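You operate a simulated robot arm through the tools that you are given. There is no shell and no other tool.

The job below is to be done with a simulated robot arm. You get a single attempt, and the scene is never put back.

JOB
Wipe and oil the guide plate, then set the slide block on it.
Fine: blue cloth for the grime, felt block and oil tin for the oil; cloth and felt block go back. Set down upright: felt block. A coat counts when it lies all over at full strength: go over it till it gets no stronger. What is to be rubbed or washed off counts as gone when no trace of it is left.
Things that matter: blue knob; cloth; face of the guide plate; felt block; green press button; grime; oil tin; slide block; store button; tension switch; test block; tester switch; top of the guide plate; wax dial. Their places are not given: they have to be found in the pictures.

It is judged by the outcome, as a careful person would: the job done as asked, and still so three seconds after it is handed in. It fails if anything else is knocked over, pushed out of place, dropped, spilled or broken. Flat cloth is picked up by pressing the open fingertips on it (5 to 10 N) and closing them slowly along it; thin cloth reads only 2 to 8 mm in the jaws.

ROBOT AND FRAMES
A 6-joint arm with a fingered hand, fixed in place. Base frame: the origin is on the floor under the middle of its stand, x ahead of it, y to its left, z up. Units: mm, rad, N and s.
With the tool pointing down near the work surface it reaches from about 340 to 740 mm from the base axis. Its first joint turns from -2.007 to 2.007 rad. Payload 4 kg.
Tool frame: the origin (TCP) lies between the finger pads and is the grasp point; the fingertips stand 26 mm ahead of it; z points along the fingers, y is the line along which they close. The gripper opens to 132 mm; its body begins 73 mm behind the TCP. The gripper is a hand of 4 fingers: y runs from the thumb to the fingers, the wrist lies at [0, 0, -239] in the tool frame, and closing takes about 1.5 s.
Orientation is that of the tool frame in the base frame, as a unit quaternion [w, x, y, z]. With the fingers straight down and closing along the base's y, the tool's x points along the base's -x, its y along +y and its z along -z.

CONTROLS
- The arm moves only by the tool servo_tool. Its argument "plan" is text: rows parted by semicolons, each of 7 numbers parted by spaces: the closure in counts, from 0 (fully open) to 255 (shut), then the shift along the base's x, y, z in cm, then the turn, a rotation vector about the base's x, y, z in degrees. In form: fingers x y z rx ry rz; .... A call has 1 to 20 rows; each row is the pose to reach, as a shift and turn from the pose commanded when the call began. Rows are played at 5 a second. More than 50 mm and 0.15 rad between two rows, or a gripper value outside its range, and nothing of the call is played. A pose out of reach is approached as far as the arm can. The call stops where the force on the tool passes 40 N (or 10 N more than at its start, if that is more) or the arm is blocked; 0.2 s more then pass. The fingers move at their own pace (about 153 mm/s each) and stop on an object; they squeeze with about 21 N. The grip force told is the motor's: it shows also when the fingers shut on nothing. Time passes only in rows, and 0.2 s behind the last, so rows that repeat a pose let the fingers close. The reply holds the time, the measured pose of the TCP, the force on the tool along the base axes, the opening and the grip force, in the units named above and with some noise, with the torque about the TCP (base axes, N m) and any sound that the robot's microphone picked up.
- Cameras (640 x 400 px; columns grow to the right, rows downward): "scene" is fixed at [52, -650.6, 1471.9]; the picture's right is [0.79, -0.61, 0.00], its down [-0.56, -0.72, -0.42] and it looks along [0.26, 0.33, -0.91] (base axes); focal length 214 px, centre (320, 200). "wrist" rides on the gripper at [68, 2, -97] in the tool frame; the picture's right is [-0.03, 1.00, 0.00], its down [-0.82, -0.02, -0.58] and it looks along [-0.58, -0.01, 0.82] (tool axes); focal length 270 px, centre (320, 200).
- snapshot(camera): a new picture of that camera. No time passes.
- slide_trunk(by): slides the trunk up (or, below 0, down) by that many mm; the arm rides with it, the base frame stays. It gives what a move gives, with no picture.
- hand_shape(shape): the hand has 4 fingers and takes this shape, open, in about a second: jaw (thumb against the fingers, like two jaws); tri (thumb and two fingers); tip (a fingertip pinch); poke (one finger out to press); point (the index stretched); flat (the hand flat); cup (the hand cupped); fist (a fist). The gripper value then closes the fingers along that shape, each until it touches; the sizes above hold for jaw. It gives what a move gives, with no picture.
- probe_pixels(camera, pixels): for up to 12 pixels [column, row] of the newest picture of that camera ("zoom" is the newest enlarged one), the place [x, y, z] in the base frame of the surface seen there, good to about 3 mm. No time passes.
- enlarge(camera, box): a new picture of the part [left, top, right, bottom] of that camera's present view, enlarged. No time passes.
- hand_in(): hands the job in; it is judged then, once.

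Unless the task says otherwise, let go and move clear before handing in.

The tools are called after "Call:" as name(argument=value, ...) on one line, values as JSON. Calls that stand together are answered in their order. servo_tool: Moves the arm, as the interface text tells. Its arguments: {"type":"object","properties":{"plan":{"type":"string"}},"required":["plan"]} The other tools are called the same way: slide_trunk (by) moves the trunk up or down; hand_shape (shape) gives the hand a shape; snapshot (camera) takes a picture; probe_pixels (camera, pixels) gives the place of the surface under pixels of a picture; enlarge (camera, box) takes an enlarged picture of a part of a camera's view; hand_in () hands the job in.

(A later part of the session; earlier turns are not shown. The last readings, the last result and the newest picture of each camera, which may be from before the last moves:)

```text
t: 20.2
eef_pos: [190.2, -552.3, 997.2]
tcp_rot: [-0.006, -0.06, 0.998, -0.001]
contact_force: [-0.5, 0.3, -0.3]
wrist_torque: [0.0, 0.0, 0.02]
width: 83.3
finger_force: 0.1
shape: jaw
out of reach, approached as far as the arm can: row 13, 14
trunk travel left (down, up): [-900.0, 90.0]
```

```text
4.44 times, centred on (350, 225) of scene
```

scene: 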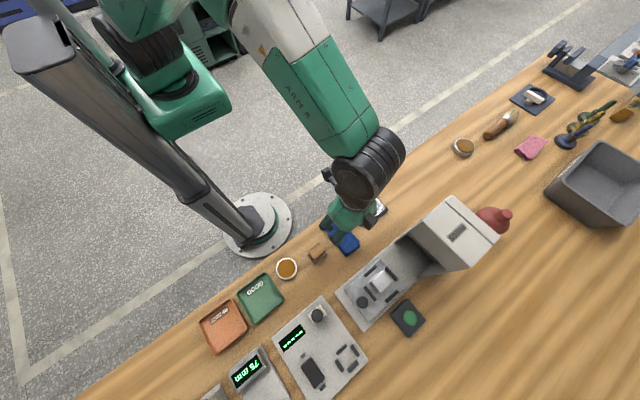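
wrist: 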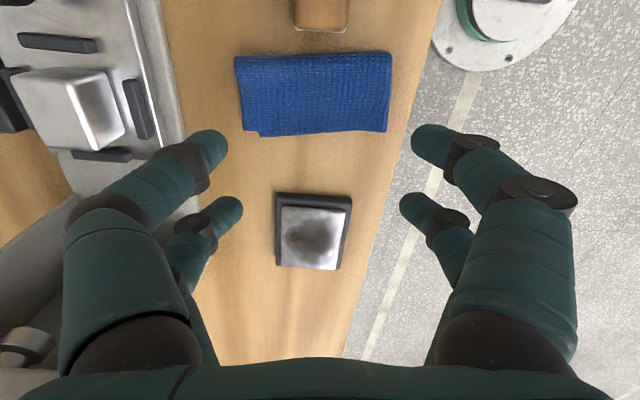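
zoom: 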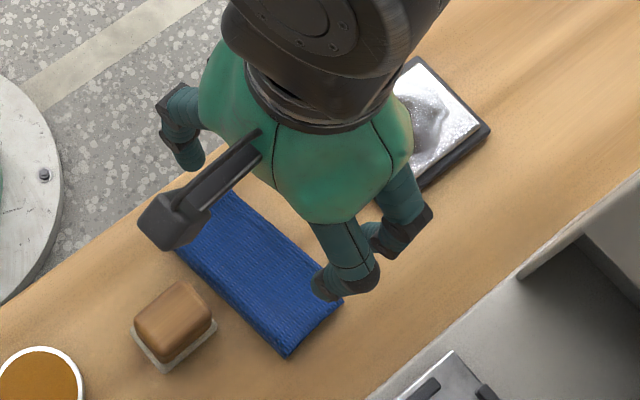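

The wrist joint limit stopped the last degrees of turn (hand at (190,-552), yaw ≈7°). I'll turn back to square with the bench and see where the commanded pose stands.

Call:
servo_tool(plan="93 0 0 0 0 0 -4; 93 0 0 0 0 0 -7.7; 93 0 0 0 0 0 -7.7")

```text
t: 21.1
eef_pos: [190.1, -551.5, 998.3]
tcp_rot: [0.005, 0.001, 1.0, 0.001]
contact_force: [-0.2, -0.2, 0.9]
wrist_torque: [-0.02, 0.02, -0.01]
width: 83.4
finger_force: 0.0
shape: jaw
trunk travel left (down, up): [-900.0, 90.0]
```

The commanded pose is the measured one, now square. I'll shift over the cloth centre and lower to z≈930.

Call:
servo_tool(plan="93 -1.4 -0.55 -1.5 0 0 0; 93 -1.4 -0.55 -4 0 0 0; 93 -1.4 -0.55 -6.5 0 0 0; 93 -1.4 -0.55 -6.5 0 0 0")

Call:
snapshot(camera="wrist")

```text
t: 22.1
eef_pos: [176.0, -557.9, 932.1]
tcp_rot: [0.005, -0.001, 1.0, 0.001]
contact_force: [1.2, 0.6, 0.6]
wrist_torque: [0.0, 0.01, -0.01]
width: 83.4
finger_force: 0.1
shape: jaw
trunk travel left (down, up): [-900.0, 90.0]
```

```text
taken
```

wrist: 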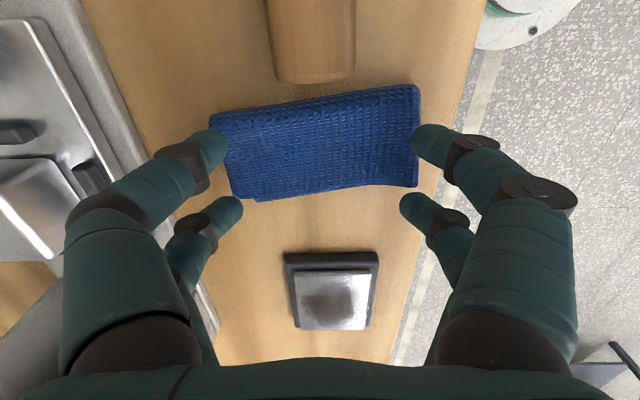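

The cloth centre is about 6–8 mm further to -x than the jaws' axis. I'll shift 6 mm and descend in small steps to touch it.

Call:
servo_tool(plan="93 -0.6 0 0 0 0 0; 93 -0.6 0 -0.5 0 0 0; 93 -0.6 0 -1 0 0 0; 93 -0.6 0 -1 0 0 0")

```text
t: 23.1
eef_pos: [171.1, -558.1, 923.1]
tcp_rot: [0.004, 0.0, 1.0, 0.0]
contact_force: [0.5, 0.2, 5.4]
wrist_torque: [-0.18, -0.08, -0.02]
width: 83.5
finger_force: 0.1
shape: jaw
trunk travel left (down, up): [-900.0, 90.0]
```

5.4 N of contact at 84 mm opening — in the right range. I'll begin closing slowly along the cloth, monitoring force.

Call:
servo_tool(plan="99 0 0 -0.02 0 0 0; 105 0 0 -0.02 0 0 0; 111 0 0 -0.02 0 0 0; 117 0 0 -0.02 0 0 0")

```text
t: 24.1
eef_pos: [170.1, -556.2, 923.2]
tcp_rot: [0.004, 0.001, 1.0, 0.0]
contact_force: [1.2, -0.3, 15.1]
wrist_torque: [0.07, -0.05, -0.07]
width: 73.9
finger_force: 4.7
shape: jaw
trunk travel left (down, up): [-900.0, 90.0]
```

Force rose to 15 N at 74 mm width; I'll rise ~1 mm over the next rows while closing further.

Call:
servo_tool(plan="117 0 0 0.06 0 0 0; 122 0 0 0.09 0 0 0; 128 0 0 0.12 0 0 0; 134 0 0 0.15 0 0 0")

```text
t: 24.6
eef_pos: [170.9, -558.4, 928.3]
tcp_rot: [0.005, 0.0, 1.0, -0.003]
contact_force: [-1.8, -0.2, 21.2]
wrist_torque: [0.56, 0.15, 0.17]
width: 66.8
finger_force: 0.1
shape: jaw
trunk travel left (down, up): [-900.0, 90.0]
stopped in row 2: the force on the tool passed its limit at 44 N (the readings are from after the stop); the commanded pose is now the measured one
```

The force spiked to 44 N and the hand rose to 928 while still at 21 N. I'll look at what happened to the cloth.

Call:
snapshot(camera="wrist")

Call:
enlarge(camera="scene", box=[290, 180, 410, 270])

```text
taken
```

wrist: 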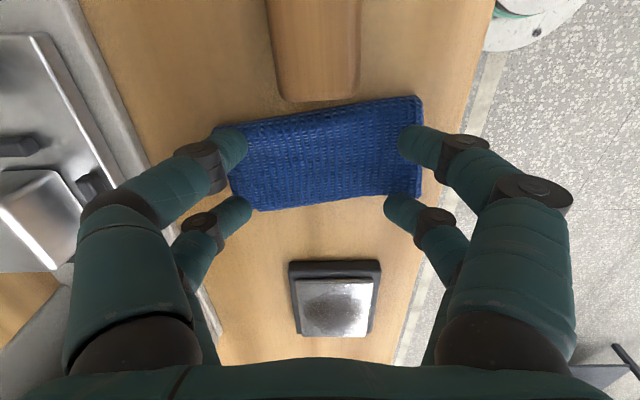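

```text
4.44 times, centred on (350, 225) of scene
```

zoom: 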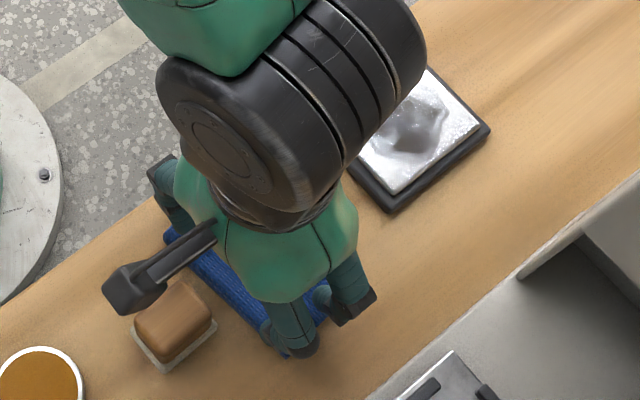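

I'll hold still for a moment to get a settled reading before adjusting.

Call:
servo_tool(plan="122 0 0 0 0 0 0; 122 0 0 0 0 0 0")

```text
t: 25.2
eef_pos: [171.1, -556.3, 924.8]
tcp_rot: [0.005, 0.0, 1.0, 0.001]
contact_force: [0.2, -0.1, 20.7]
wrist_torque: [-0.19, -0.08, -0.1]
width: 69.6
finger_force: 8.4
shape: jaw
trunk travel left (down, up): [-900.0, 90.0]
```

Settled at 924.8 with 20.7 N. I'll raise in 0.5 mm steps to find the 7 N level.

Call:
servo_tool(plan="122 0 0 0.05 0 0 0; 122 0 0 0.1 0 0 0; 122 0 0 0.1 0 0 0")

```text
t: 26.0
eef_pos: [170.4, -556.0, 925.8]
tcp_rot: [0.004, 0.0, 1.0, 0.001]
contact_force: [-1.0, 3.6, 18.9]
wrist_torque: [0.07, 0.07, 0.02]
width: 9.7
finger_force: 21.6
shape: jaw
trunk travel left (down, up): [-900.0, 90.0]
```

The width suddenly reads 9.7 mm with 21.6 N grip although I only commanded ~69 mm. I'll look at what the hand is doing.

Call:
snapshot(camera="wrist")

Call:
enlarge(camera="wrist", box=[180, 60, 460, 260])

```text
taken
```

wrist: 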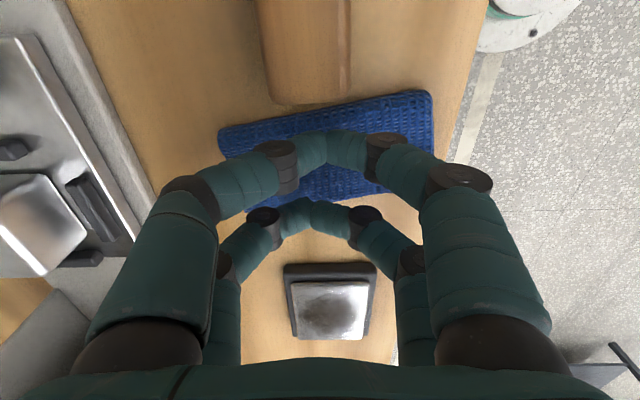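

```text
2.00 times, centred on (320, 160) of wrist
```

zoom: 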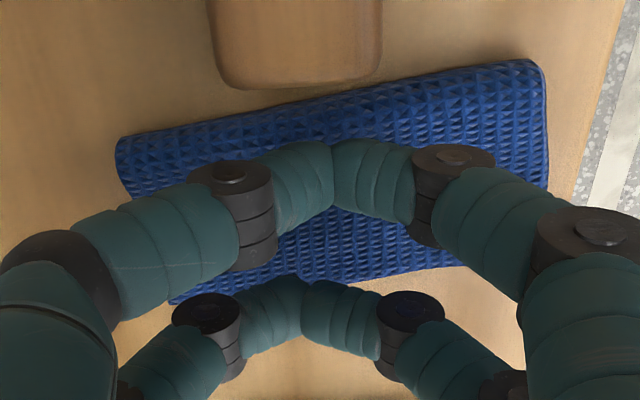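

The jaws have gathered onto the cloth. I'll hold the grip shut and lift slowly to see if it follows.

Call:
servo_tool(plan="255 0 0 0.2 0 0 0; 255 0 0 0.4 0 0 0; 255 0 0 0.8 0 0 0; 255 0 0 1.6 0 0 0; 255 0 0 2.4 0 0 0; 255 0 0 3 0 0 0; 255 0 0 3 0 0 0")

Call:
snapshot(camera="wrist")

Call:
enlarge(camera="scene", box=[290, 180, 410, 270])

```text
t: 27.6
eef_pos: [170.4, -556.5, 956.1]
tcp_rot: [0.005, 0.0, 1.0, 0.002]
contact_force: [-0.3, 0.6, 0.9]
wrist_torque: [0.0, -0.01, 0.0]
width: 8.3
finger_force: 20.9
shape: jaw
trunk travel left (down, up): [-900.0, 90.0]
```

```text
taken
```

wrist: 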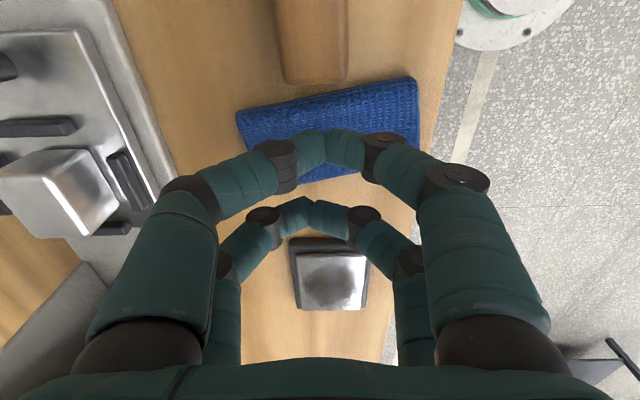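

```text
4.44 times, centred on (350, 225) of scene
```

zoom: 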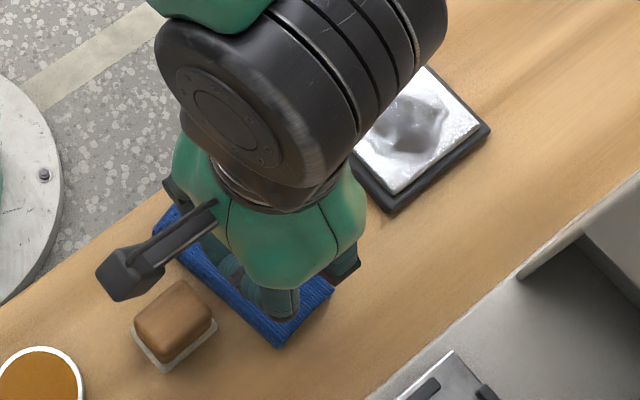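

The cloth stayed down again; it behaves as a fairly stiff folded pad about 46 mm wide and 13 mm thick. I'll locate its present corners and next grip it by its two long sides like a slab.

Call:
servo_tool(plan="255 1 0.5 2 0 0 0; 180 3 2 4 0 0 0; 100 6 4 5 0 0 0; 100 9 6 6 0 0 0; 100 9 6 6 0 0 0")

Call:
snapshot(camera="wrist")

Call:
enlarge(camera="scene", box=[290, 180, 410, 270])

```text
t: 28.8
eef_pos: [262.4, -497.2, 1016.5]
tcp_rot: [0.004, 0.0, 1.0, 0.001]
contact_force: [1.5, -1.0, -0.1]
wrist_torque: [-0.02, 0.0, -0.02]
width: 79.8
finger_force: 0.0
shape: jaw
trunk travel left (down, up): [-900.0, 90.0]
```

```text
taken
```

wrist: 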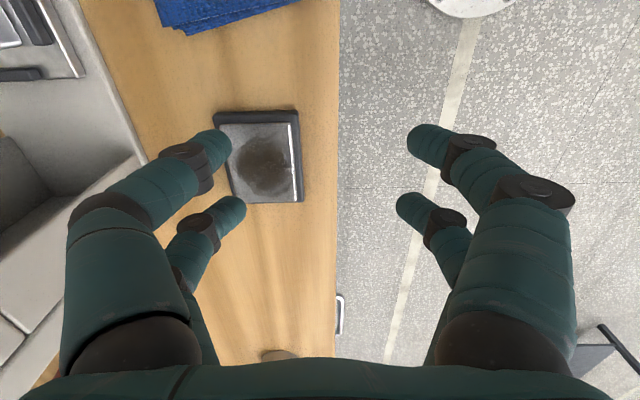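

```text
4.44 times, centred on (350, 225) of scene
```

zoom: 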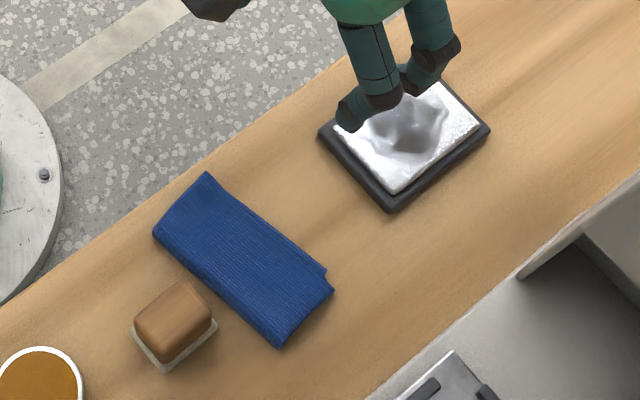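

Call:
probe_pixels(camera="zoom", pixels=[[156, 235], [208, 176], [330, 288], [282, 345], [180, 210], [270, 225], [245, 260], [220, 290], [305, 315], [250, 235], [225, 275], [327, 268]])

Call:
enlarge(camera="scene", box=[310, 215, 370, 265])

```text
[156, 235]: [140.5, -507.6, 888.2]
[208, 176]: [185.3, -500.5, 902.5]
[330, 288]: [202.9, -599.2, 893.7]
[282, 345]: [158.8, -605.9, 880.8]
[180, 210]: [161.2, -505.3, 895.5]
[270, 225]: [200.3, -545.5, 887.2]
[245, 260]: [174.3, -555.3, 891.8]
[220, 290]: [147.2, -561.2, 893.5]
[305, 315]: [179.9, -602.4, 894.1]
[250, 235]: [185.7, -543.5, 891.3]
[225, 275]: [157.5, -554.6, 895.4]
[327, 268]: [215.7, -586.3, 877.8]
```

```text
8.00 times, centred on (340, 240) of scene
```

zoom: 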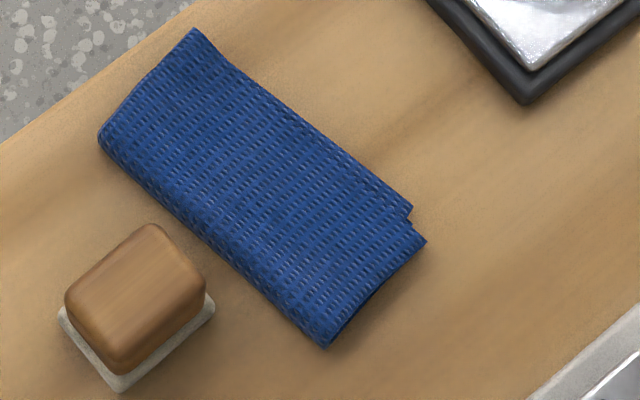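

The cloth's centre is now (172,-553), turned +9°, with only ~15 mm of gap to the felt block. Before the next try I'll check what the jaws read when shut on nothing.

Call:
servo_tool(plan="255 0 0 0 0 0 0; 255 0 0 0 0 0 0; 255 0 0 0 0 0 0; 255 0 0 0 0 0 0; 255 0 0 0 0 0 0; 255 0 0 0 0 0 0")

Call:
snapshot(camera="wrist")

```text
t: 30.2
eef_pos: [262.2, -496.6, 1017.3]
tcp_rot: [0.005, -0.001, 1.0, 0.002]
contact_force: [0.4, 0.2, 0.0]
wrist_torque: [-0.01, 0.0, 0.01]
width: 0.0
finger_force: 20.8
shape: jaw
trunk travel left (down, up): [-900.0, 90.0]
```

```text
taken
```

wrist: 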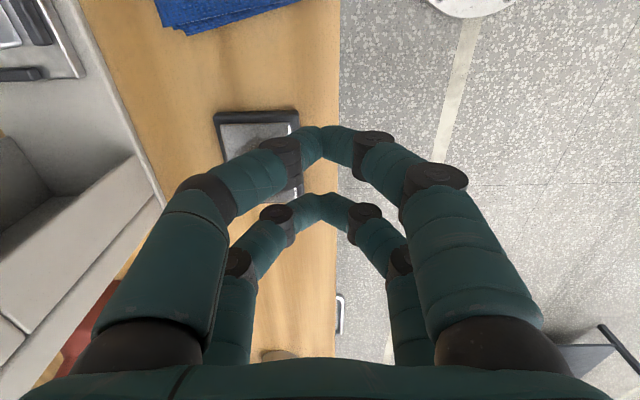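

Empty jaws read 0.0, and the cloth behaves like a stiff pad. There's room at its two ends, so I'll open wide, straddle it lengthwise (centre (172,-553)), and grip it by its ends.

Call:
servo_tool(plan="150 -2 -1.2 0 0 0 0; 60 -4.2 -2.6 0 0 0 2; 20 -6.4 -4 0 0 0 4; 20 -9 -5.6 0 0 0 5; 20 -9 -5.6 -3 0 0 5; 20 -9 -5.6 -6 0 0 5; 20 -9 -5.6 -6 0 0 5; 20 -9 -5.6 -6 0 0 5")

Call:
snapshot(camera="wrist")

Call:
enlarge(camera="scene", box=[290, 180, 410, 270])

```text
t: 32.0
eef_pos: [178.0, -552.7, 954.9]
tcp_rot: [-0.001, -0.04, 0.999, 0.001]
contact_force: [1.0, 0.3, -0.5]
wrist_torque: [0.01, 0.0, 0.01]
width: 121.8
finger_force: 0.0
shape: jaw
out of reach, approached as far as the arm can: row 4, 5, 6, 7, 8
trunk travel left (down, up): [-900.0, 90.0]
```

```text
taken
```

wrist: 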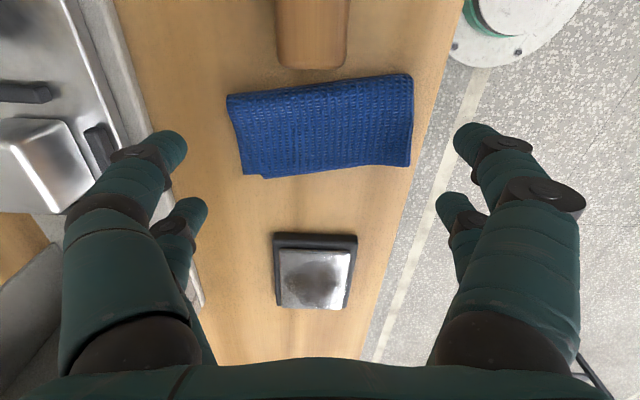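

```text
4.44 times, centred on (350, 225) of scene
```

zoom: 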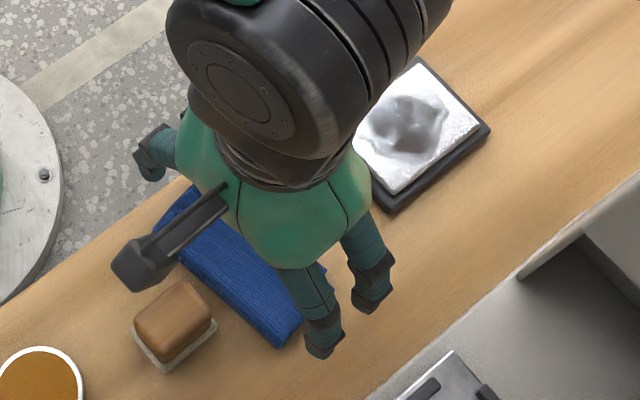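

The jaws straddle the cloth lengthwise with room. I'll correct the centre, reduce the yaw slightly, and descend to just above the bench.

Call:
servo_tool(plan="20 -0.6 0 0 0 0 -2.5; 20 -0.6 0 -2 0 0 -2.5; 20 -0.6 0 -3.2 0 0 -2.5; 20 -0.6 0 -3.7 0 0 -2.5; 20 -0.6 0 -3.7 0 0 -2.5")

Call:
snapshot(camera="wrist")

```text
t: 33.2
eef_pos: [171.9, -551.4, 918.3]
tcp_rot: [0.004, -0.022, 1.0, 0.002]
contact_force: [-0.5, 0.2, 0.1]
wrist_torque: [-0.02, -0.01, -0.02]
width: 121.5
finger_force: 0.1
shape: jaw
trunk travel left (down, up): [-900.0, 90.0]
```

```text
taken
```

wrist: 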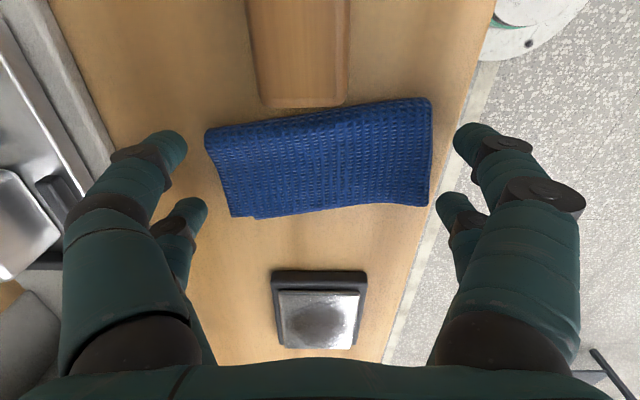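

The jaws clear both cloth ends. I'll drop another 4 mm and close onto the ends.

Call:
servo_tool(plan="20 -0.2 -0.1 -0.25 0 0 0; 20 -0.2 -0.1 -0.45 0 0 0; 40 -0.2 -0.1 -0.45 0 0 0; 55 -0.2 -0.1 -0.45 0 0 0; 65 -0.2 -0.1 -0.45 0 0 0; 75 -0.2 -0.1 -0.45 0 0 0; 75 -0.2 -0.1 -0.45 0 0 0")

Call:
snapshot(camera="wrist")

```text
t: 34.8
eef_pos: [170.8, -553.3, 916.0]
tcp_rot: [0.004, -0.021, 1.0, 0.0]
contact_force: [0.9, 0.4, 10.4]
wrist_torque: [0.07, -0.03, -0.13]
width: 94.8
finger_force: 20.9
shape: jaw
trunk travel left (down, up): [-900.0, 90.0]
```

```text
taken
```

wrist: 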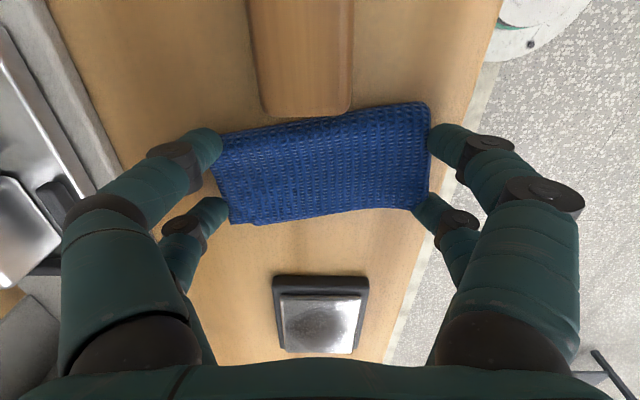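

The cloth is held at 94.8 mm with 20.9 N. I'll lift slowly by 3 cm and look.

Call:
servo_tool(plan="80 0 0 0.2 0 0 0; 85 0 0 0.5 0 0 0; 85 0 0 1 0 0 0; 85 0 0 1.8 0 0 0; 85 0 0 3 0 0 0; 85 0 0 3 0 0 0")

Call:
snapshot(camera="wrist")

Call:
enlarge(camera="scene", box=[290, 180, 410, 270])

```text
t: 36.2
eef_pos: [169.7, -552.3, 944.1]
tcp_rot: [0.004, -0.023, 1.0, 0.002]
contact_force: [0.4, -0.5, -0.3]
wrist_torque: [0.0, -0.01, -0.01]
width: 83.5
finger_force: 20.9
shape: jaw
trunk travel left (down, up): [-900.0, 90.0]
```

```text
taken
```

wrist: 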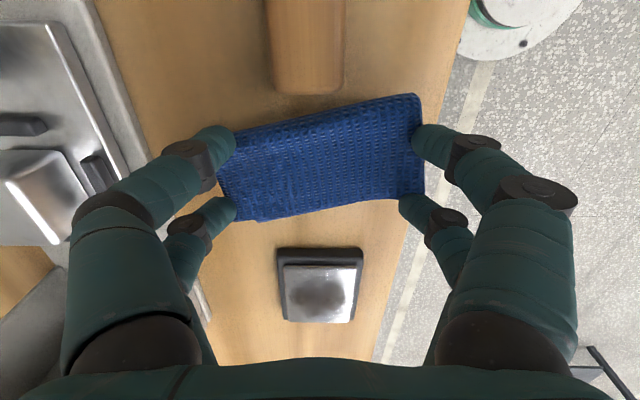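

```text
4.44 times, centred on (350, 225) of scene
```

zoom: 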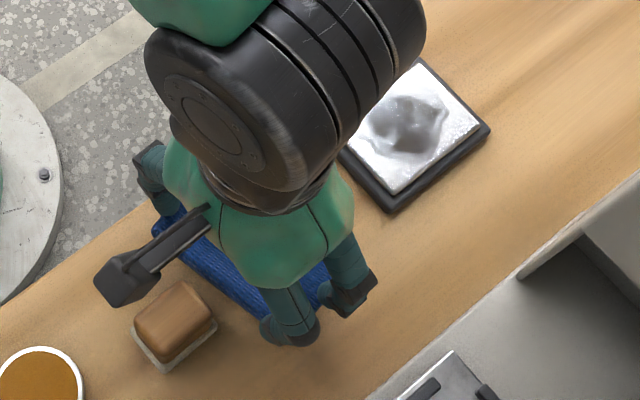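

The cloth kept its size in the wrist view as the hand rose, so it seems held. I'll probe its height to confirm.

Call:
probe_pixels(camera="wrist", pixels=[[240, 140], [320, 120], [410, 100], [320, 160], [260, 210], [320, 205], [400, 190], [230, 190], [370, 150], [290, 150]])

Call:
enlarge(camera="wrist", box=[180, 70, 460, 245])

```text
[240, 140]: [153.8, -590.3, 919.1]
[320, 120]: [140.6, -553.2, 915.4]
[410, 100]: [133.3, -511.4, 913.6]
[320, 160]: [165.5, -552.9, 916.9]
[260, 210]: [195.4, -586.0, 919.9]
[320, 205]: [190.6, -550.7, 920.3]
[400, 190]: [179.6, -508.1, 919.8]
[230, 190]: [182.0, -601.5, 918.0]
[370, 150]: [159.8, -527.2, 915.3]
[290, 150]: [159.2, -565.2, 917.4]
```

```text
2.29 times, centred on (320, 158) of wrist
```

zoom: 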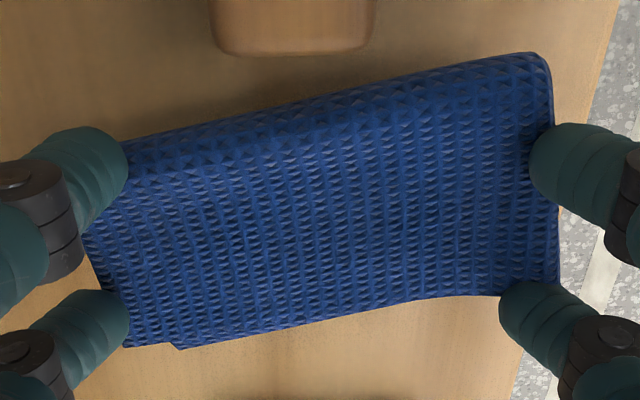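

The cloth's top is at z≈917 — lifted cleanly, its underside about 10 mm below the tips. I'll carry it over the plate centre (310,-552).

Call:
servo_tool(plan="100 0 0 1.5 0 0 0; 100 3 0 2 0 0 0; 100 7 0 2 0 0 0; 100 11 0 2 0 0 0; 100 14.4 0 2 0 0 0; 100 14.4 0 2 0 0 0")

Call:
snapshot(camera="wrist")

Call:
enlarge(camera="scene", box=[310, 160, 430, 250])

```text
t: 37.6
eef_pos: [313.6, -553.1, 965.3]
tcp_rot: [0.004, -0.021, 1.0, 0.002]
contact_force: [-0.6, -0.2, 0.3]
wrist_torque: [0.01, 0.01, -0.03]
width: 3.4
finger_force: 20.8
shape: jaw
trunk travel left (down, up): [-900.0, 90.0]
```

```text
taken
```

wrist: 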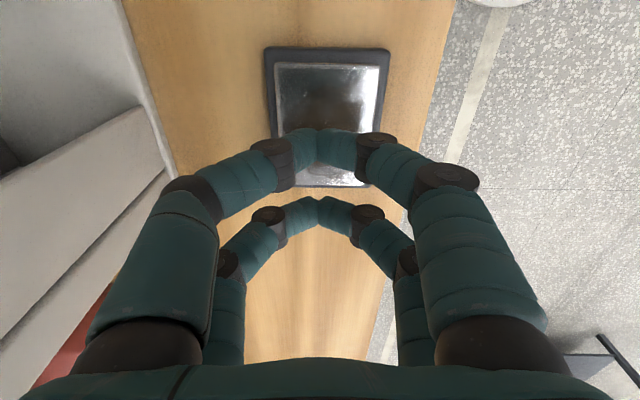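

```text
4.44 times, centred on (370, 205) of scene
```

zoom: 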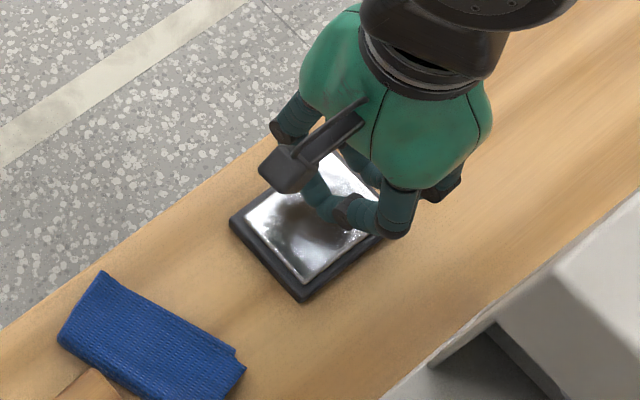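

The cloth slipped out and lies back near where it was. I'll check its position and that nothing else moved.

Call:
enlarge(camera="scene", box=[270, 190, 390, 280])

```text
4.44 times, centred on (330, 235) of scene
```

zoom: 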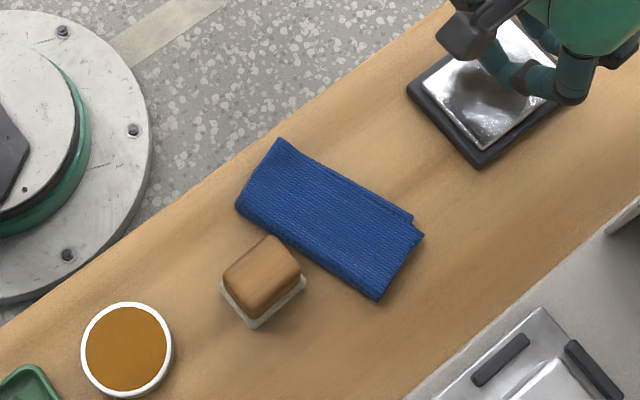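

Call:
probe_pixels(camera="zoom", pixels=[[238, 205], [283, 143], [420, 235], [377, 297], [330, 220], [290, 190], [370, 255], [223, 285], [303, 280], [255, 325], [265, 262], [412, 218]])

Call:
enlarge(camera="scene", box=[300, 210, 360, 260])

```text
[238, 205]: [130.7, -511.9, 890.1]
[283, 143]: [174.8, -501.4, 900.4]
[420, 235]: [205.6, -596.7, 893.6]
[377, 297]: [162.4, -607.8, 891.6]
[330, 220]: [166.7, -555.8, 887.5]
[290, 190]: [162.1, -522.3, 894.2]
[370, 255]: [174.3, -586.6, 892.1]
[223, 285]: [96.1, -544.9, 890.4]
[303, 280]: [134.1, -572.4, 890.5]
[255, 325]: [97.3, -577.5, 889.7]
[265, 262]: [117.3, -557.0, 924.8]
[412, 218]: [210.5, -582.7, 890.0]
```

```text
8.00 times, centred on (330, 235) of scene
```

zoom: 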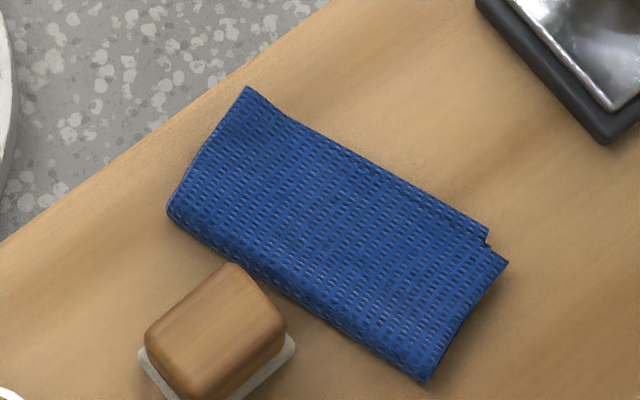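

The cloth now lies at centre (168,-554), turned ~15° and within ~10 mm of the felt block. I'll cage it lightly by its ends, slide it along the bench to about (197,-560), then release and re-grip it across its width.

Call:
servo_tool(plan="150 -4 0 0 0 0 0; 80 -8 0 0 0 0 0; 20 -11 0 0 0 0 0; 14 -14.5 -0.1 0 0 0 0; 14 -14.5 -0.1 -2.5 0 0 0; 14 -14.5 -0.1 -4.5 0 0 0; 14 -14.5 -0.1 -4.9 0 0 0; 14 -14.5 -0.1 -4.9 0 0 0")

Call:
snapshot(camera="wrist")

```text
t: 39.4
eef_pos: [167.9, -553.1, 914.8]
tcp_rot: [0.005, -0.022, 1.0, 0.001]
contact_force: [0.6, -0.8, -0.2]
wrist_torque: [-0.03, 0.03, 0.01]
width: 124.8
finger_force: 0.0
shape: jaw
trunk travel left (down, up): [-900.0, 90.0]
```

```text
taken
```

wrist: 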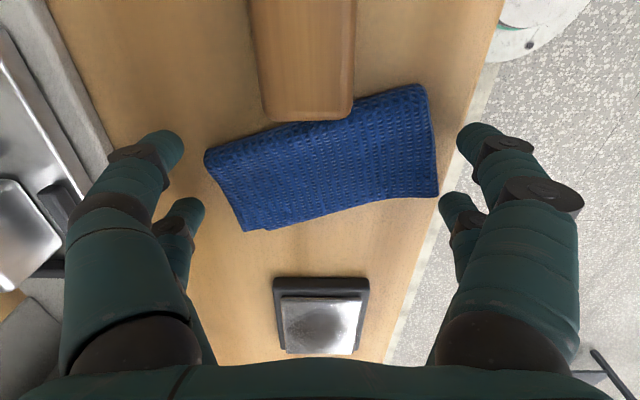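

The cloth is within the jaws' reach lengthwise. I'll close lightly onto its ends and slide it +x, away from the felt block.

Call:
servo_tool(plan="34 0 0 0 0 0 0; 46 0.2 0 0 0 0 0; 54 0.5 0 0 0 0 0; 58 0.8 0 0 0 0 0; 60 1.1 0 0 0 0 0; 60 1.5 -0.1 0 0 0 0; 60 1.9 -0.2 0 0 0 0; 60 2.3 -0.3 0 0 0 0; 60 2.7 -0.5 0 0 0 0; 60 3.1 -0.6 0 0 0 0; 60 3.1 -0.6 0 0 0 0")

Call:
snapshot(camera="wrist")

```text
t: 41.8
eef_pos: [199.2, -558.4, 916.4]
tcp_rot: [0.005, -0.022, 1.0, 0.002]
contact_force: [-0.5, 0.3, -0.1]
wrist_torque: [0.04, 0.03, 0.01]
width: 101.3
finger_force: 0.0
shape: jaw
trunk travel left (down, up): [-900.0, 90.0]
```

```text
taken
```

wrist: 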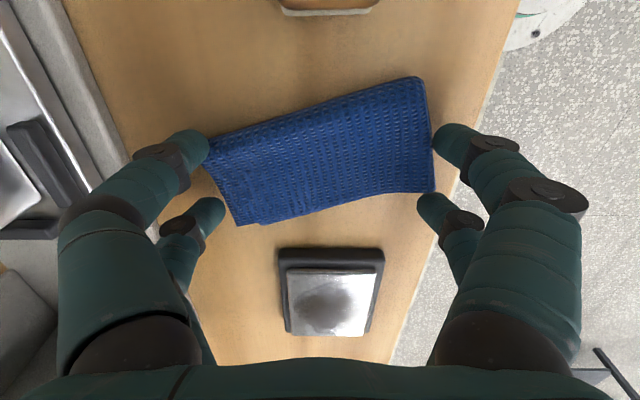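

The cloth followed to the clear spot. I'll close a touch more, turn the hand -12° to square the cloth with the bench, then open and lift.

Call:
servo_tool(plan="64 0 0 0 0 0 0; 66 0 0 0 0 0 -3; 66 0 0 0 0 0 -6; 66 0 0 0 0 0 -9; 66 0 0 0 0 0 -12; 66 0 0 0 0 0 -14; 50 0 0 0 0 0 -14; 20 0 0 0 0 0 -14; 20 0 0 1 0 0 -14; 20 0 0 3 0 0 -14; 20 0 0 6 0 0 -14; 20 0 0 6 0 0 -14")

Call:
snapshot(camera="wrist")

Call:
enlarge(camera="scene", box=[280, 180, 400, 270])

```text
t: 44.4
eef_pos: [199.8, -559.1, 974.9]
tcp_rot: [0.004, 0.101, 0.995, 0.001]
contact_force: [0.0, 0.3, -0.4]
wrist_torque: [0.01, -0.04, -0.03]
width: 121.4
finger_force: 0.0
shape: jaw
trunk travel left (down, up): [-900.0, 90.0]
```

```text
taken
```

wrist: 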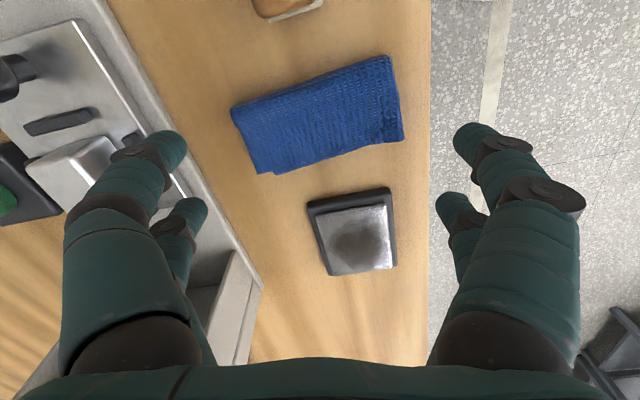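

```text
4.44 times, centred on (340, 225) of scene
```

zoom: 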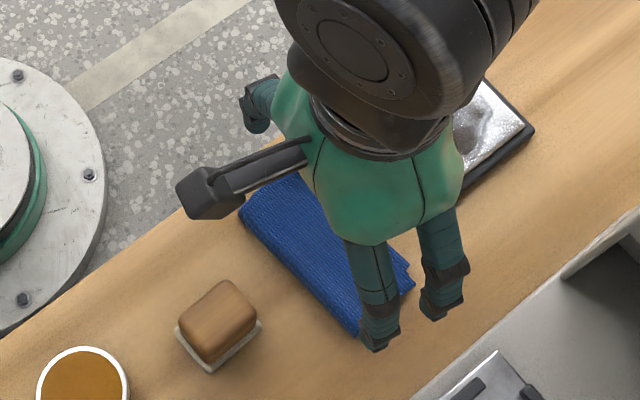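

The cloth is now in the open area. I'll probe its corners.

Call:
probe_pixels(camera="wrist", pixels=[[235, 110], [387, 60], [400, 138], [264, 170], [320, 115], [310, 85], [330, 150], [250, 145], [390, 95]])

```text
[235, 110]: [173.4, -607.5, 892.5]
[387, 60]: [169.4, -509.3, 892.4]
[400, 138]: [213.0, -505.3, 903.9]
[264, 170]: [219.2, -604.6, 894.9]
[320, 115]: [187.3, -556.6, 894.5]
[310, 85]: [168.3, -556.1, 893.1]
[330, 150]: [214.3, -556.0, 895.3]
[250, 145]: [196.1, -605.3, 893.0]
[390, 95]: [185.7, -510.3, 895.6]
```

Cloth centre is (194,-557), almost square. I'll turn the hand to close across its 45 mm width with ~72 mm opening, above it.

Call:
servo_tool(plan="60 -0.1 0 0 0 0 -8; 90 -0.2 0 0 0 0 -16; 116 -0.3 0.1 0 0 0 -24; 116 -0.4 0.1 0 0 0 -32; 116 -0.5 0.2 0 0 0 -40; 116 -0.6 0.2 0 0 0 -48; 116 -0.6 0.24 0 0 0 -56; 116 -0.6 0.24 0 0 0 -64; 116 -0.6 0.24 0 0 0 -72; 116 -0.6 0.24 -2 0 0 -75.4; 116 -0.6 0.24 -4 0 0 -75.4; 116 -0.6 0.24 -4 0 0 -75.4")

Call:
snapshot(camera="wrist")

```text
t: 47.0
eef_pos: [192.0, -557.7, 935.1]
tcp_rot: [0.005, 0.688, 0.726, -0.002]
contact_force: [-0.4, 0.4, -0.3]
wrist_torque: [-0.02, -0.02, 0.02]
width: 72.7
finger_force: 0.1
shape: jaw
trunk travel left (down, up): [-900.0, 90.0]
```

```text
taken
```

wrist: 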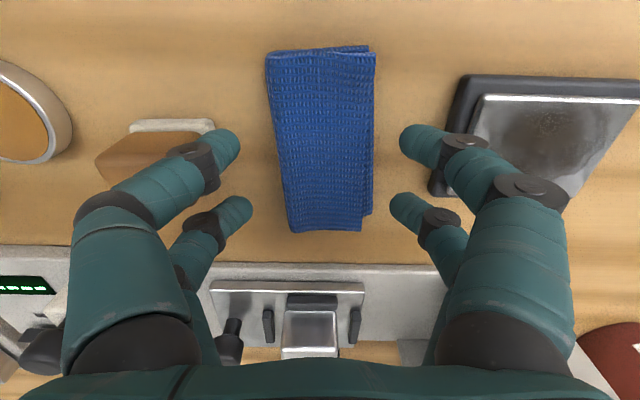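

The jaws straddle the cloth symmetrically. I'll descend to just above the bench and close across its width.

Call:
servo_tool(plan="116 0.1 0.1 -1 0 0 0; 116 0.1 0.1 -1.8 0 0 0; 116 0.1 0.1 -2 0 0 0; 130 0.1 0.1 -2 0 0 0; 145 0.1 0.1 -2 0 0 0; 160 0.1 0.1 -2 0 0 0; 170 0.1 0.1 -2 0 0 0; 170 0.1 0.1 -2 0 0 0")

Call:
snapshot(camera="wrist")

```text
t: 48.8
eef_pos: [194.5, -556.4, 918.6]
tcp_rot: [0.007, 0.688, 0.726, -0.003]
contact_force: [0.7, -1.9, 22.0]
wrist_torque: [0.02, -0.02, 0.03]
width: 43.5
finger_force: 20.8
shape: jaw
trunk travel left (down, up): [-900.0, 90.0]
```

```text
taken
```

wrist: 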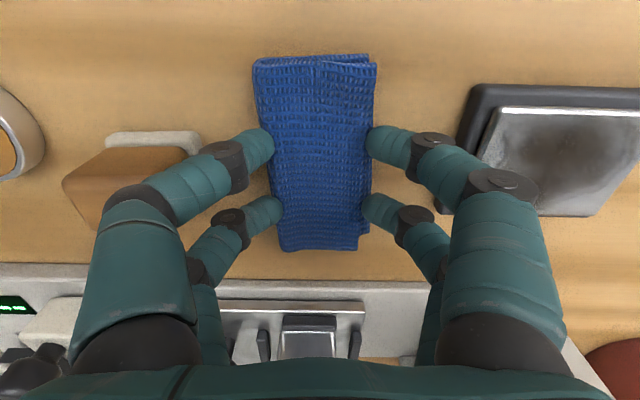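

It's gripped across its width at 43.5 mm; the tips press the bench with 22 N. I'll lift gently and look.

Call:
servo_tool(plan="170 0 0 0.3 0 0 0; 170 0 0 0.6 0 0 0; 170 0 0 1.2 0 0 0; 170 0 0 2 0 0 0; 170 0 0 3 0 0 0; 170 0 0 3 0 0 0; 170 0 0 3 0 0 0; 170 0 0 3 0 0 0")

Call:
snapshot(camera="wrist")

Call:
probe_pixels(camera="wrist", pixels=[[320, 80], [320, 120], [320, 160], [320, 200], [300, 100], [345, 100], [270, 100], [365, 100]])

```text
t: 50.6
eef_pos: [194.2, -555.8, 946.0]
tcp_rot: [0.004, 0.688, 0.726, -0.002]
contact_force: [0.4, 0.8, -0.4]
wrist_torque: [0.0, -0.04, 0.03]
width: 40.1
finger_force: 21.4
shape: jaw
trunk travel left (down, up): [-900.0, 90.0]
```

```text
taken
```

wrist: 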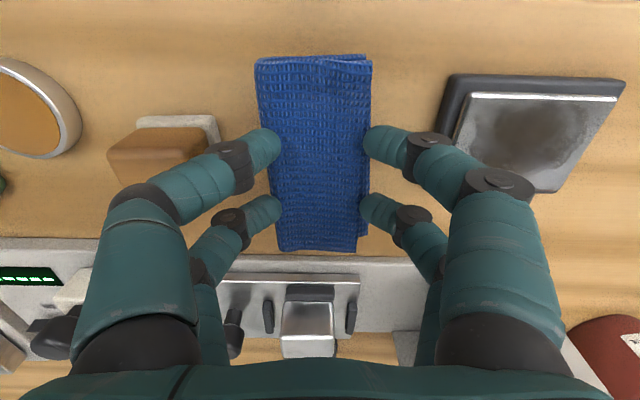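

```text
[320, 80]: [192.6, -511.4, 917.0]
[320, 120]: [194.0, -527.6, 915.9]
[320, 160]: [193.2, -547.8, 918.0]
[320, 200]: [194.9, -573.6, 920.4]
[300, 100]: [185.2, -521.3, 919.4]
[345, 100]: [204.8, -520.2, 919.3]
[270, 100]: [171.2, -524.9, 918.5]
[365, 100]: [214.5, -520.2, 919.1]
```

The cloth is held as a flat pad: top at z≈918, width 40 mm, stable. I'll carry it smoothly to over the plate.

Call:
servo_tool(plan="170 0 0 0.8 0 0 0; 170 0 0 1.8 0 0 0; 170 2 0 2 0 0 0; 170 5 0.1 2 0 0 0; 170 8 0.2 2 0 0 0; 170 10.5 0.3 2 0 0 0; 170 11.6 0.3 2 0 0 0; 170 11.6 0.3 2 0 0 0")

Call:
snapshot(camera="wrist")

```text
t: 52.4
eef_pos: [309.8, -551.8, 965.6]
tcp_rot: [0.005, 0.688, 0.726, -0.002]
contact_force: [0.3, 0.2, -0.3]
wrist_torque: [-0.01, -0.02, -0.02]
width: 40.2
finger_force: 21.5
shape: jaw
trunk travel left (down, up): [-900.0, 90.0]
```

```text
taken
```

wrist: 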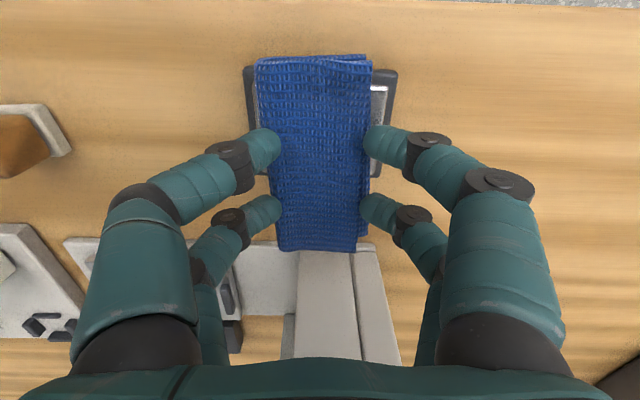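

The pad stays firmly held over the plate. I'll check the press head's position for clearance before lowering.

Call:
snapshot(camera="scene")

Call:
probe_pixels(camera="scene", pixels=[[447, 200], [408, 238], [437, 266], [490, 237], [460, 230], [425, 225], [420, 240], [450, 215]])

```text
taken
```

scene: 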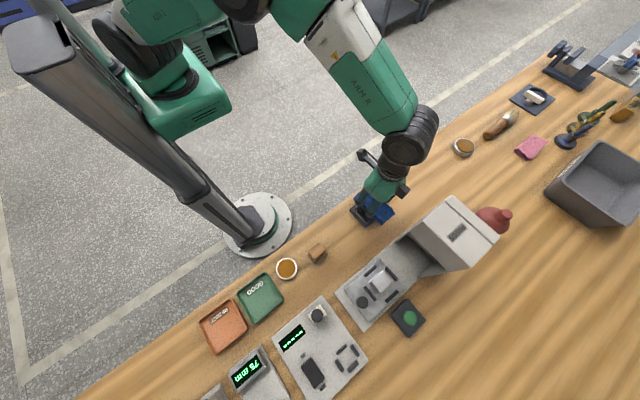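

```text
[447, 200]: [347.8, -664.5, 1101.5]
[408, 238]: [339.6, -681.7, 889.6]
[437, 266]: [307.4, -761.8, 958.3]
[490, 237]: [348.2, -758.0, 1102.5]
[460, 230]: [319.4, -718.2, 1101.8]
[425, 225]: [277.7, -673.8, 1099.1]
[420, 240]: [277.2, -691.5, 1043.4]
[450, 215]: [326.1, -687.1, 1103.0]
```

The press head begins at y≈-665, over 110 mm from the hand — clear. Now I'll lower the cloth onto the plate in small steps.

Call:
servo_tool(plan="170 0 0 -1 0 0 0; 170 0 0 -2 0 0 0; 170 0 0 -2.4 0 0 0; 170 0 0 -2.6 0 0 0; 170 0 0 -2.6 0 0 0")

```text
t: 53.6
eef_pos: [309.4, -553.4, 939.8]
tcp_rot: [0.005, 0.688, 0.726, -0.002]
contact_force: [-0.7, -1.6, 9.1]
wrist_torque: [0.27, 0.25, 0.07]
width: 40.2
finger_force: 21.2
shape: jaw
trunk travel left (down, up): [-900.0, 90.0]
```

9 N of contact. I'll wipe with back-and-forth strokes along x, shifting slightly in y.

Call:
servo_tool(plan="170 0.8 0 0 0 0 0; 170 1.8 0 0 0 0 0; 170 0.8 0 0 0 0 0; 170 -0.4 0 0 0 0 0; 170 -1.6 0 0 0 0 0; 170 -0.4 0.4 0 0 0 0; 170 0.8 0.8 0 0 0 0; 170 1.8 0.8 0 0 0 0; 170 0.6 0.4 0 0 0 0; 170 -0.6 0 0 0 0 0; 170 -1.6 -0.4 0 0 0 0; 170 -0.4 -0.8 0 0 0 0; 170 0.8 -0.8 0 0 0 0; 170 1.8 -0.6 0 0 0 0; 170 0.8 -0.3 0 0 0 0; 170 0 0 0 0 0 0; 170 0 0 0 0 0 0")

Call:
snapshot(camera="wrist")

```text
t: 57.2
eef_pos: [311.7, -551.8, 938.6]
tcp_rot: [0.004, 0.688, 0.726, -0.003]
contact_force: [3.8, -0.4, 8.0]
wrist_torque: [0.19, 0.04, -0.08]
width: 40.0
finger_force: 20.9
shape: jaw
trunk travel left (down, up): [-900.0, 90.0]
```

```text
taken
```

wrist: 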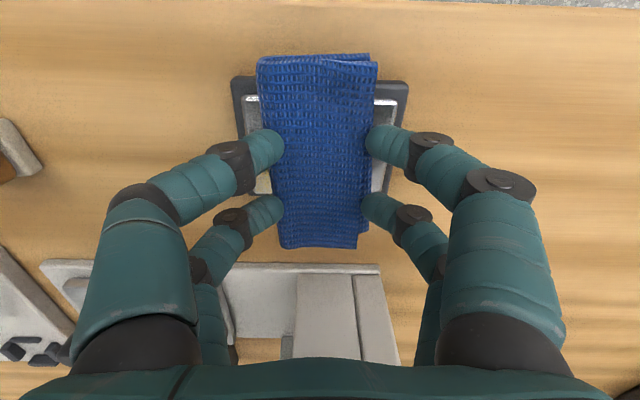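

The grip holds and force is steady at 8 N. I'll repeat the wiping with more strokes covering both axes.

Call:
servo_tool(plan="170 1 0.6 0 0 0 0; 170 2 1 0 0 0 0; 170 1 1 0 0 0 0; 170 -0.2 1 0 0 0 0; 170 -1.4 1 0 0 0 0; 170 -2 0.5 0 0 0 0; 170 -0.8 0.5 0 0 0 0; 170 0.4 0.5 0 0 0 0; 170 1.6 0.5 0 0 0 0; 170 1.6 -0.5 0 0 0 0; 170 0.4 -0.5 0 0 0 0; 170 -0.8 -0.5 0 0 0 0; 170 -2 -0.5 0 0 0 0; 170 -1.6 -1 0 0 0 0; 170 -0.4 -1 0 0 0 0; 170 0.8 -1 0 0 0 0; 170 1.8 -1 0 0 0 0; 170 0.8 -0.4 0 0 0 0; 170 0 0 0 0 0 0; 170 0 0 0 0 0 0")

Call:
servo_tool(plan="170 0 0 1 0 0 0; 170 0 0 2.5 0 0 0; 170 -2 0 4 0 0 0; 170 -5 0 5 0 0 0; 170 -8 0 5 0 0 0; 170 -8 0 5 0 0 0")

Call:
snapshot(camera="wrist")

Call:
enlarge(camera="scene", box=[330, 180, 410, 240])

```text
t: 61.4
eef_pos: [310.2, -551.0, 941.5]
tcp_rot: [0.005, 0.688, 0.725, -0.003]
contact_force: [5.9, 0.4, 24.3]
wrist_torque: [0.25, -0.09, -0.03]
width: 24.5
finger_force: 20.5
shape: jaw
trunk travel left (down, up): [-900.0, 90.0]
```

```text
t: 62.8
eef_pos: [230.1, -552.3, 989.0]
tcp_rot: [0.004, 0.688, 0.726, -0.002]
contact_force: [0.8, 0.3, -0.5]
wrist_torque: [0.03, 0.0, -0.02]
width: 23.3
finger_force: 21.5
shape: jaw
trunk travel left (down, up): [-900.0, 90.0]
```

```text
taken
```

wrist: 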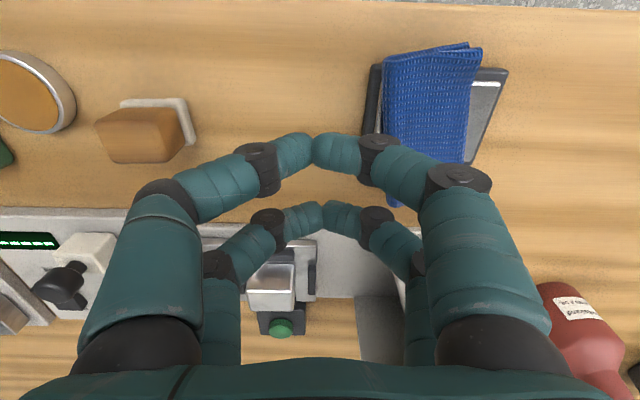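

```text
6.67 times, centred on (370, 210) of scene
```

zoom: 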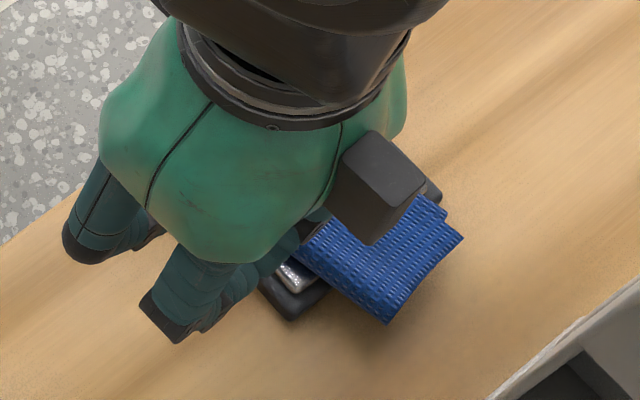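

The cloth slipped from the jaws during the second pass and now lies on the plate. I'll open, move aside and look at it.

Call:
servo_tool(plan="120 -2 0 1 0 0 0; 116 -4 1 2 0 0 0; 116 -6 2 3 0 0 0; 116 -6 2 3 0 0 0")

Call:
enlarge(camera="scene", box=[330, 180, 410, 240])

Call:
snapshot(camera="wrist")

```text
t: 63.8
eef_pos: [172.0, -532.9, 1018.4]
tcp_rot: [0.005, 0.688, 0.726, -0.002]
contact_force: [-0.4, 0.7, -0.3]
wrist_torque: [0.0, 0.02, 0.01]
width: 71.6
finger_force: 0.1
shape: jaw
trunk travel left (down, up): [-900.0, 90.0]
```

```text
6.67 times, centred on (370, 210) of scene
```

zoom: 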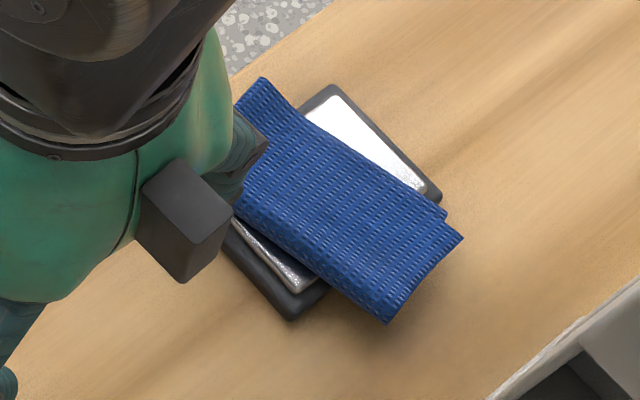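

```text
taken
```

wrist: 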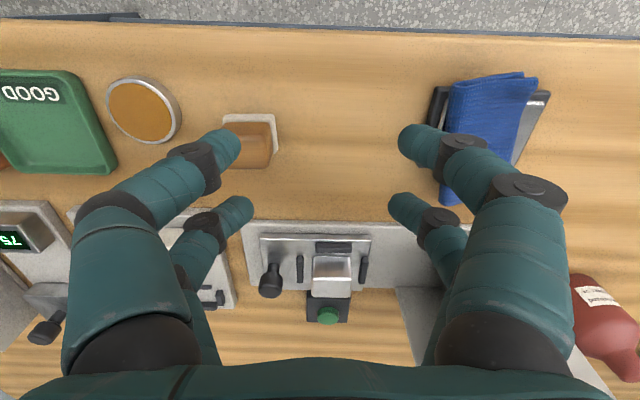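

The plate hasn't moved (bottom corner still at about (365.7,227.8)). I'll probe the cloth on it.

Call:
probe_pixels(camera="zoom", pixels=[[263, 82], [460, 237], [388, 318], [240, 205], [350, 200], [300, 160], [400, 250], [290, 316], [435, 195], [335, 90], [330, 270], [445, 212]])

```text
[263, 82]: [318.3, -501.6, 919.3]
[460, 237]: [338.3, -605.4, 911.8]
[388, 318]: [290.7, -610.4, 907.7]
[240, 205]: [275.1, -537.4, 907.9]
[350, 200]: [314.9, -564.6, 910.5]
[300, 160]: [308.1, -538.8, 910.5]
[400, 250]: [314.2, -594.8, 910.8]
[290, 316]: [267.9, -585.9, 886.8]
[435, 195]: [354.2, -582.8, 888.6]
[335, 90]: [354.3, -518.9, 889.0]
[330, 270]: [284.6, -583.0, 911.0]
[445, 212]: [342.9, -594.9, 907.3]
```

The cloth lies on the plate centred at (305,-557), top z≈910, turned ~11°. Since pressing from above moved it as one piece before, I'll press on it with the fingertips and rub it to and fro on the plate rather than hold it by the sides.

Call:
servo_tool(plan="150 4 -0.6 0 0 0 3; 190 8 -1.2 -1 0 0 6; 197 11 -1.8 -2 0 0 8; 197 13.3 -2.4 -3.5 0 0 8; 197 13.3 -2.4 -6 0 0 8; 197 13.3 -2.4 -7 0 0 8; 197 13.3 -2.4 -7 0 0 8")

Call:
snapshot(camera="wrist")

```text
t: 65.4
eef_pos: [303.5, -557.4, 948.7]
tcp_rot: [0.004, 0.635, 0.773, -0.001]
contact_force: [0.9, -0.3, 0.2]
wrist_torque: [0.0, -0.01, -0.01]
width: 30.2
finger_force: 0.0
shape: jaw
trunk travel left (down, up): [-900.0, 90.0]
```

```text
taken
```

wrist: 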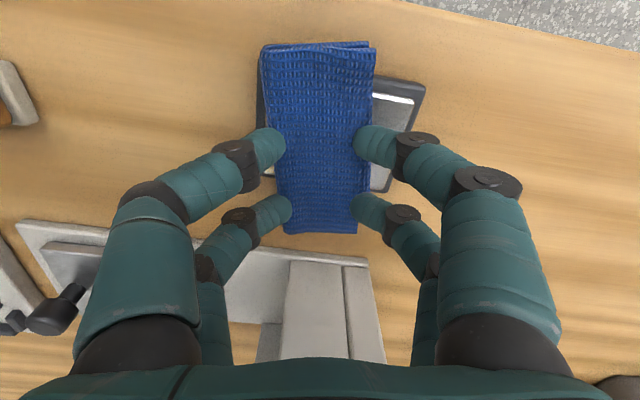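

Aligned above the cloth. I'll lower in small steps until about 8 N.

Call:
servo_tool(plan="197 0 0 -0.4 0 0 0; 197 0 0 -0.7 0 0 0; 197 0 0 -0.9 0 0 0; 197 0 0 -0.9 0 0 0")

```text
t: 66.4
eef_pos: [305.8, -557.9, 946.0]
tcp_rot: [0.009, 0.635, 0.772, -0.005]
contact_force: [2.8, -0.4, 37.2]
wrist_torque: [0.26, -0.11, 0.03]
width: 28.9
finger_force: 21.5
shape: jaw
trunk travel left (down, up): [-900.0, 90.0]
```

37 N is too much; the contact height is about 946. I'll raise the command by 5.2 mm to get ~8 N.

Call:
servo_tool(plan="197 0 0 0.3 0 0 0; 197 0 0 0.52 0 0 0; 197 0 0 0.52 0 0 0")

```text
t: 67.2
eef_pos: [302.8, -557.2, 947.0]
tcp_rot: [0.006, 0.635, 0.772, -0.003]
contact_force: [5.3, -6.5, 26.3]
wrist_torque: [0.37, -0.12, -0.2]
width: 24.3
finger_force: 21.2
shape: jaw
trunk travel left (down, up): [-900.0, 90.0]
```

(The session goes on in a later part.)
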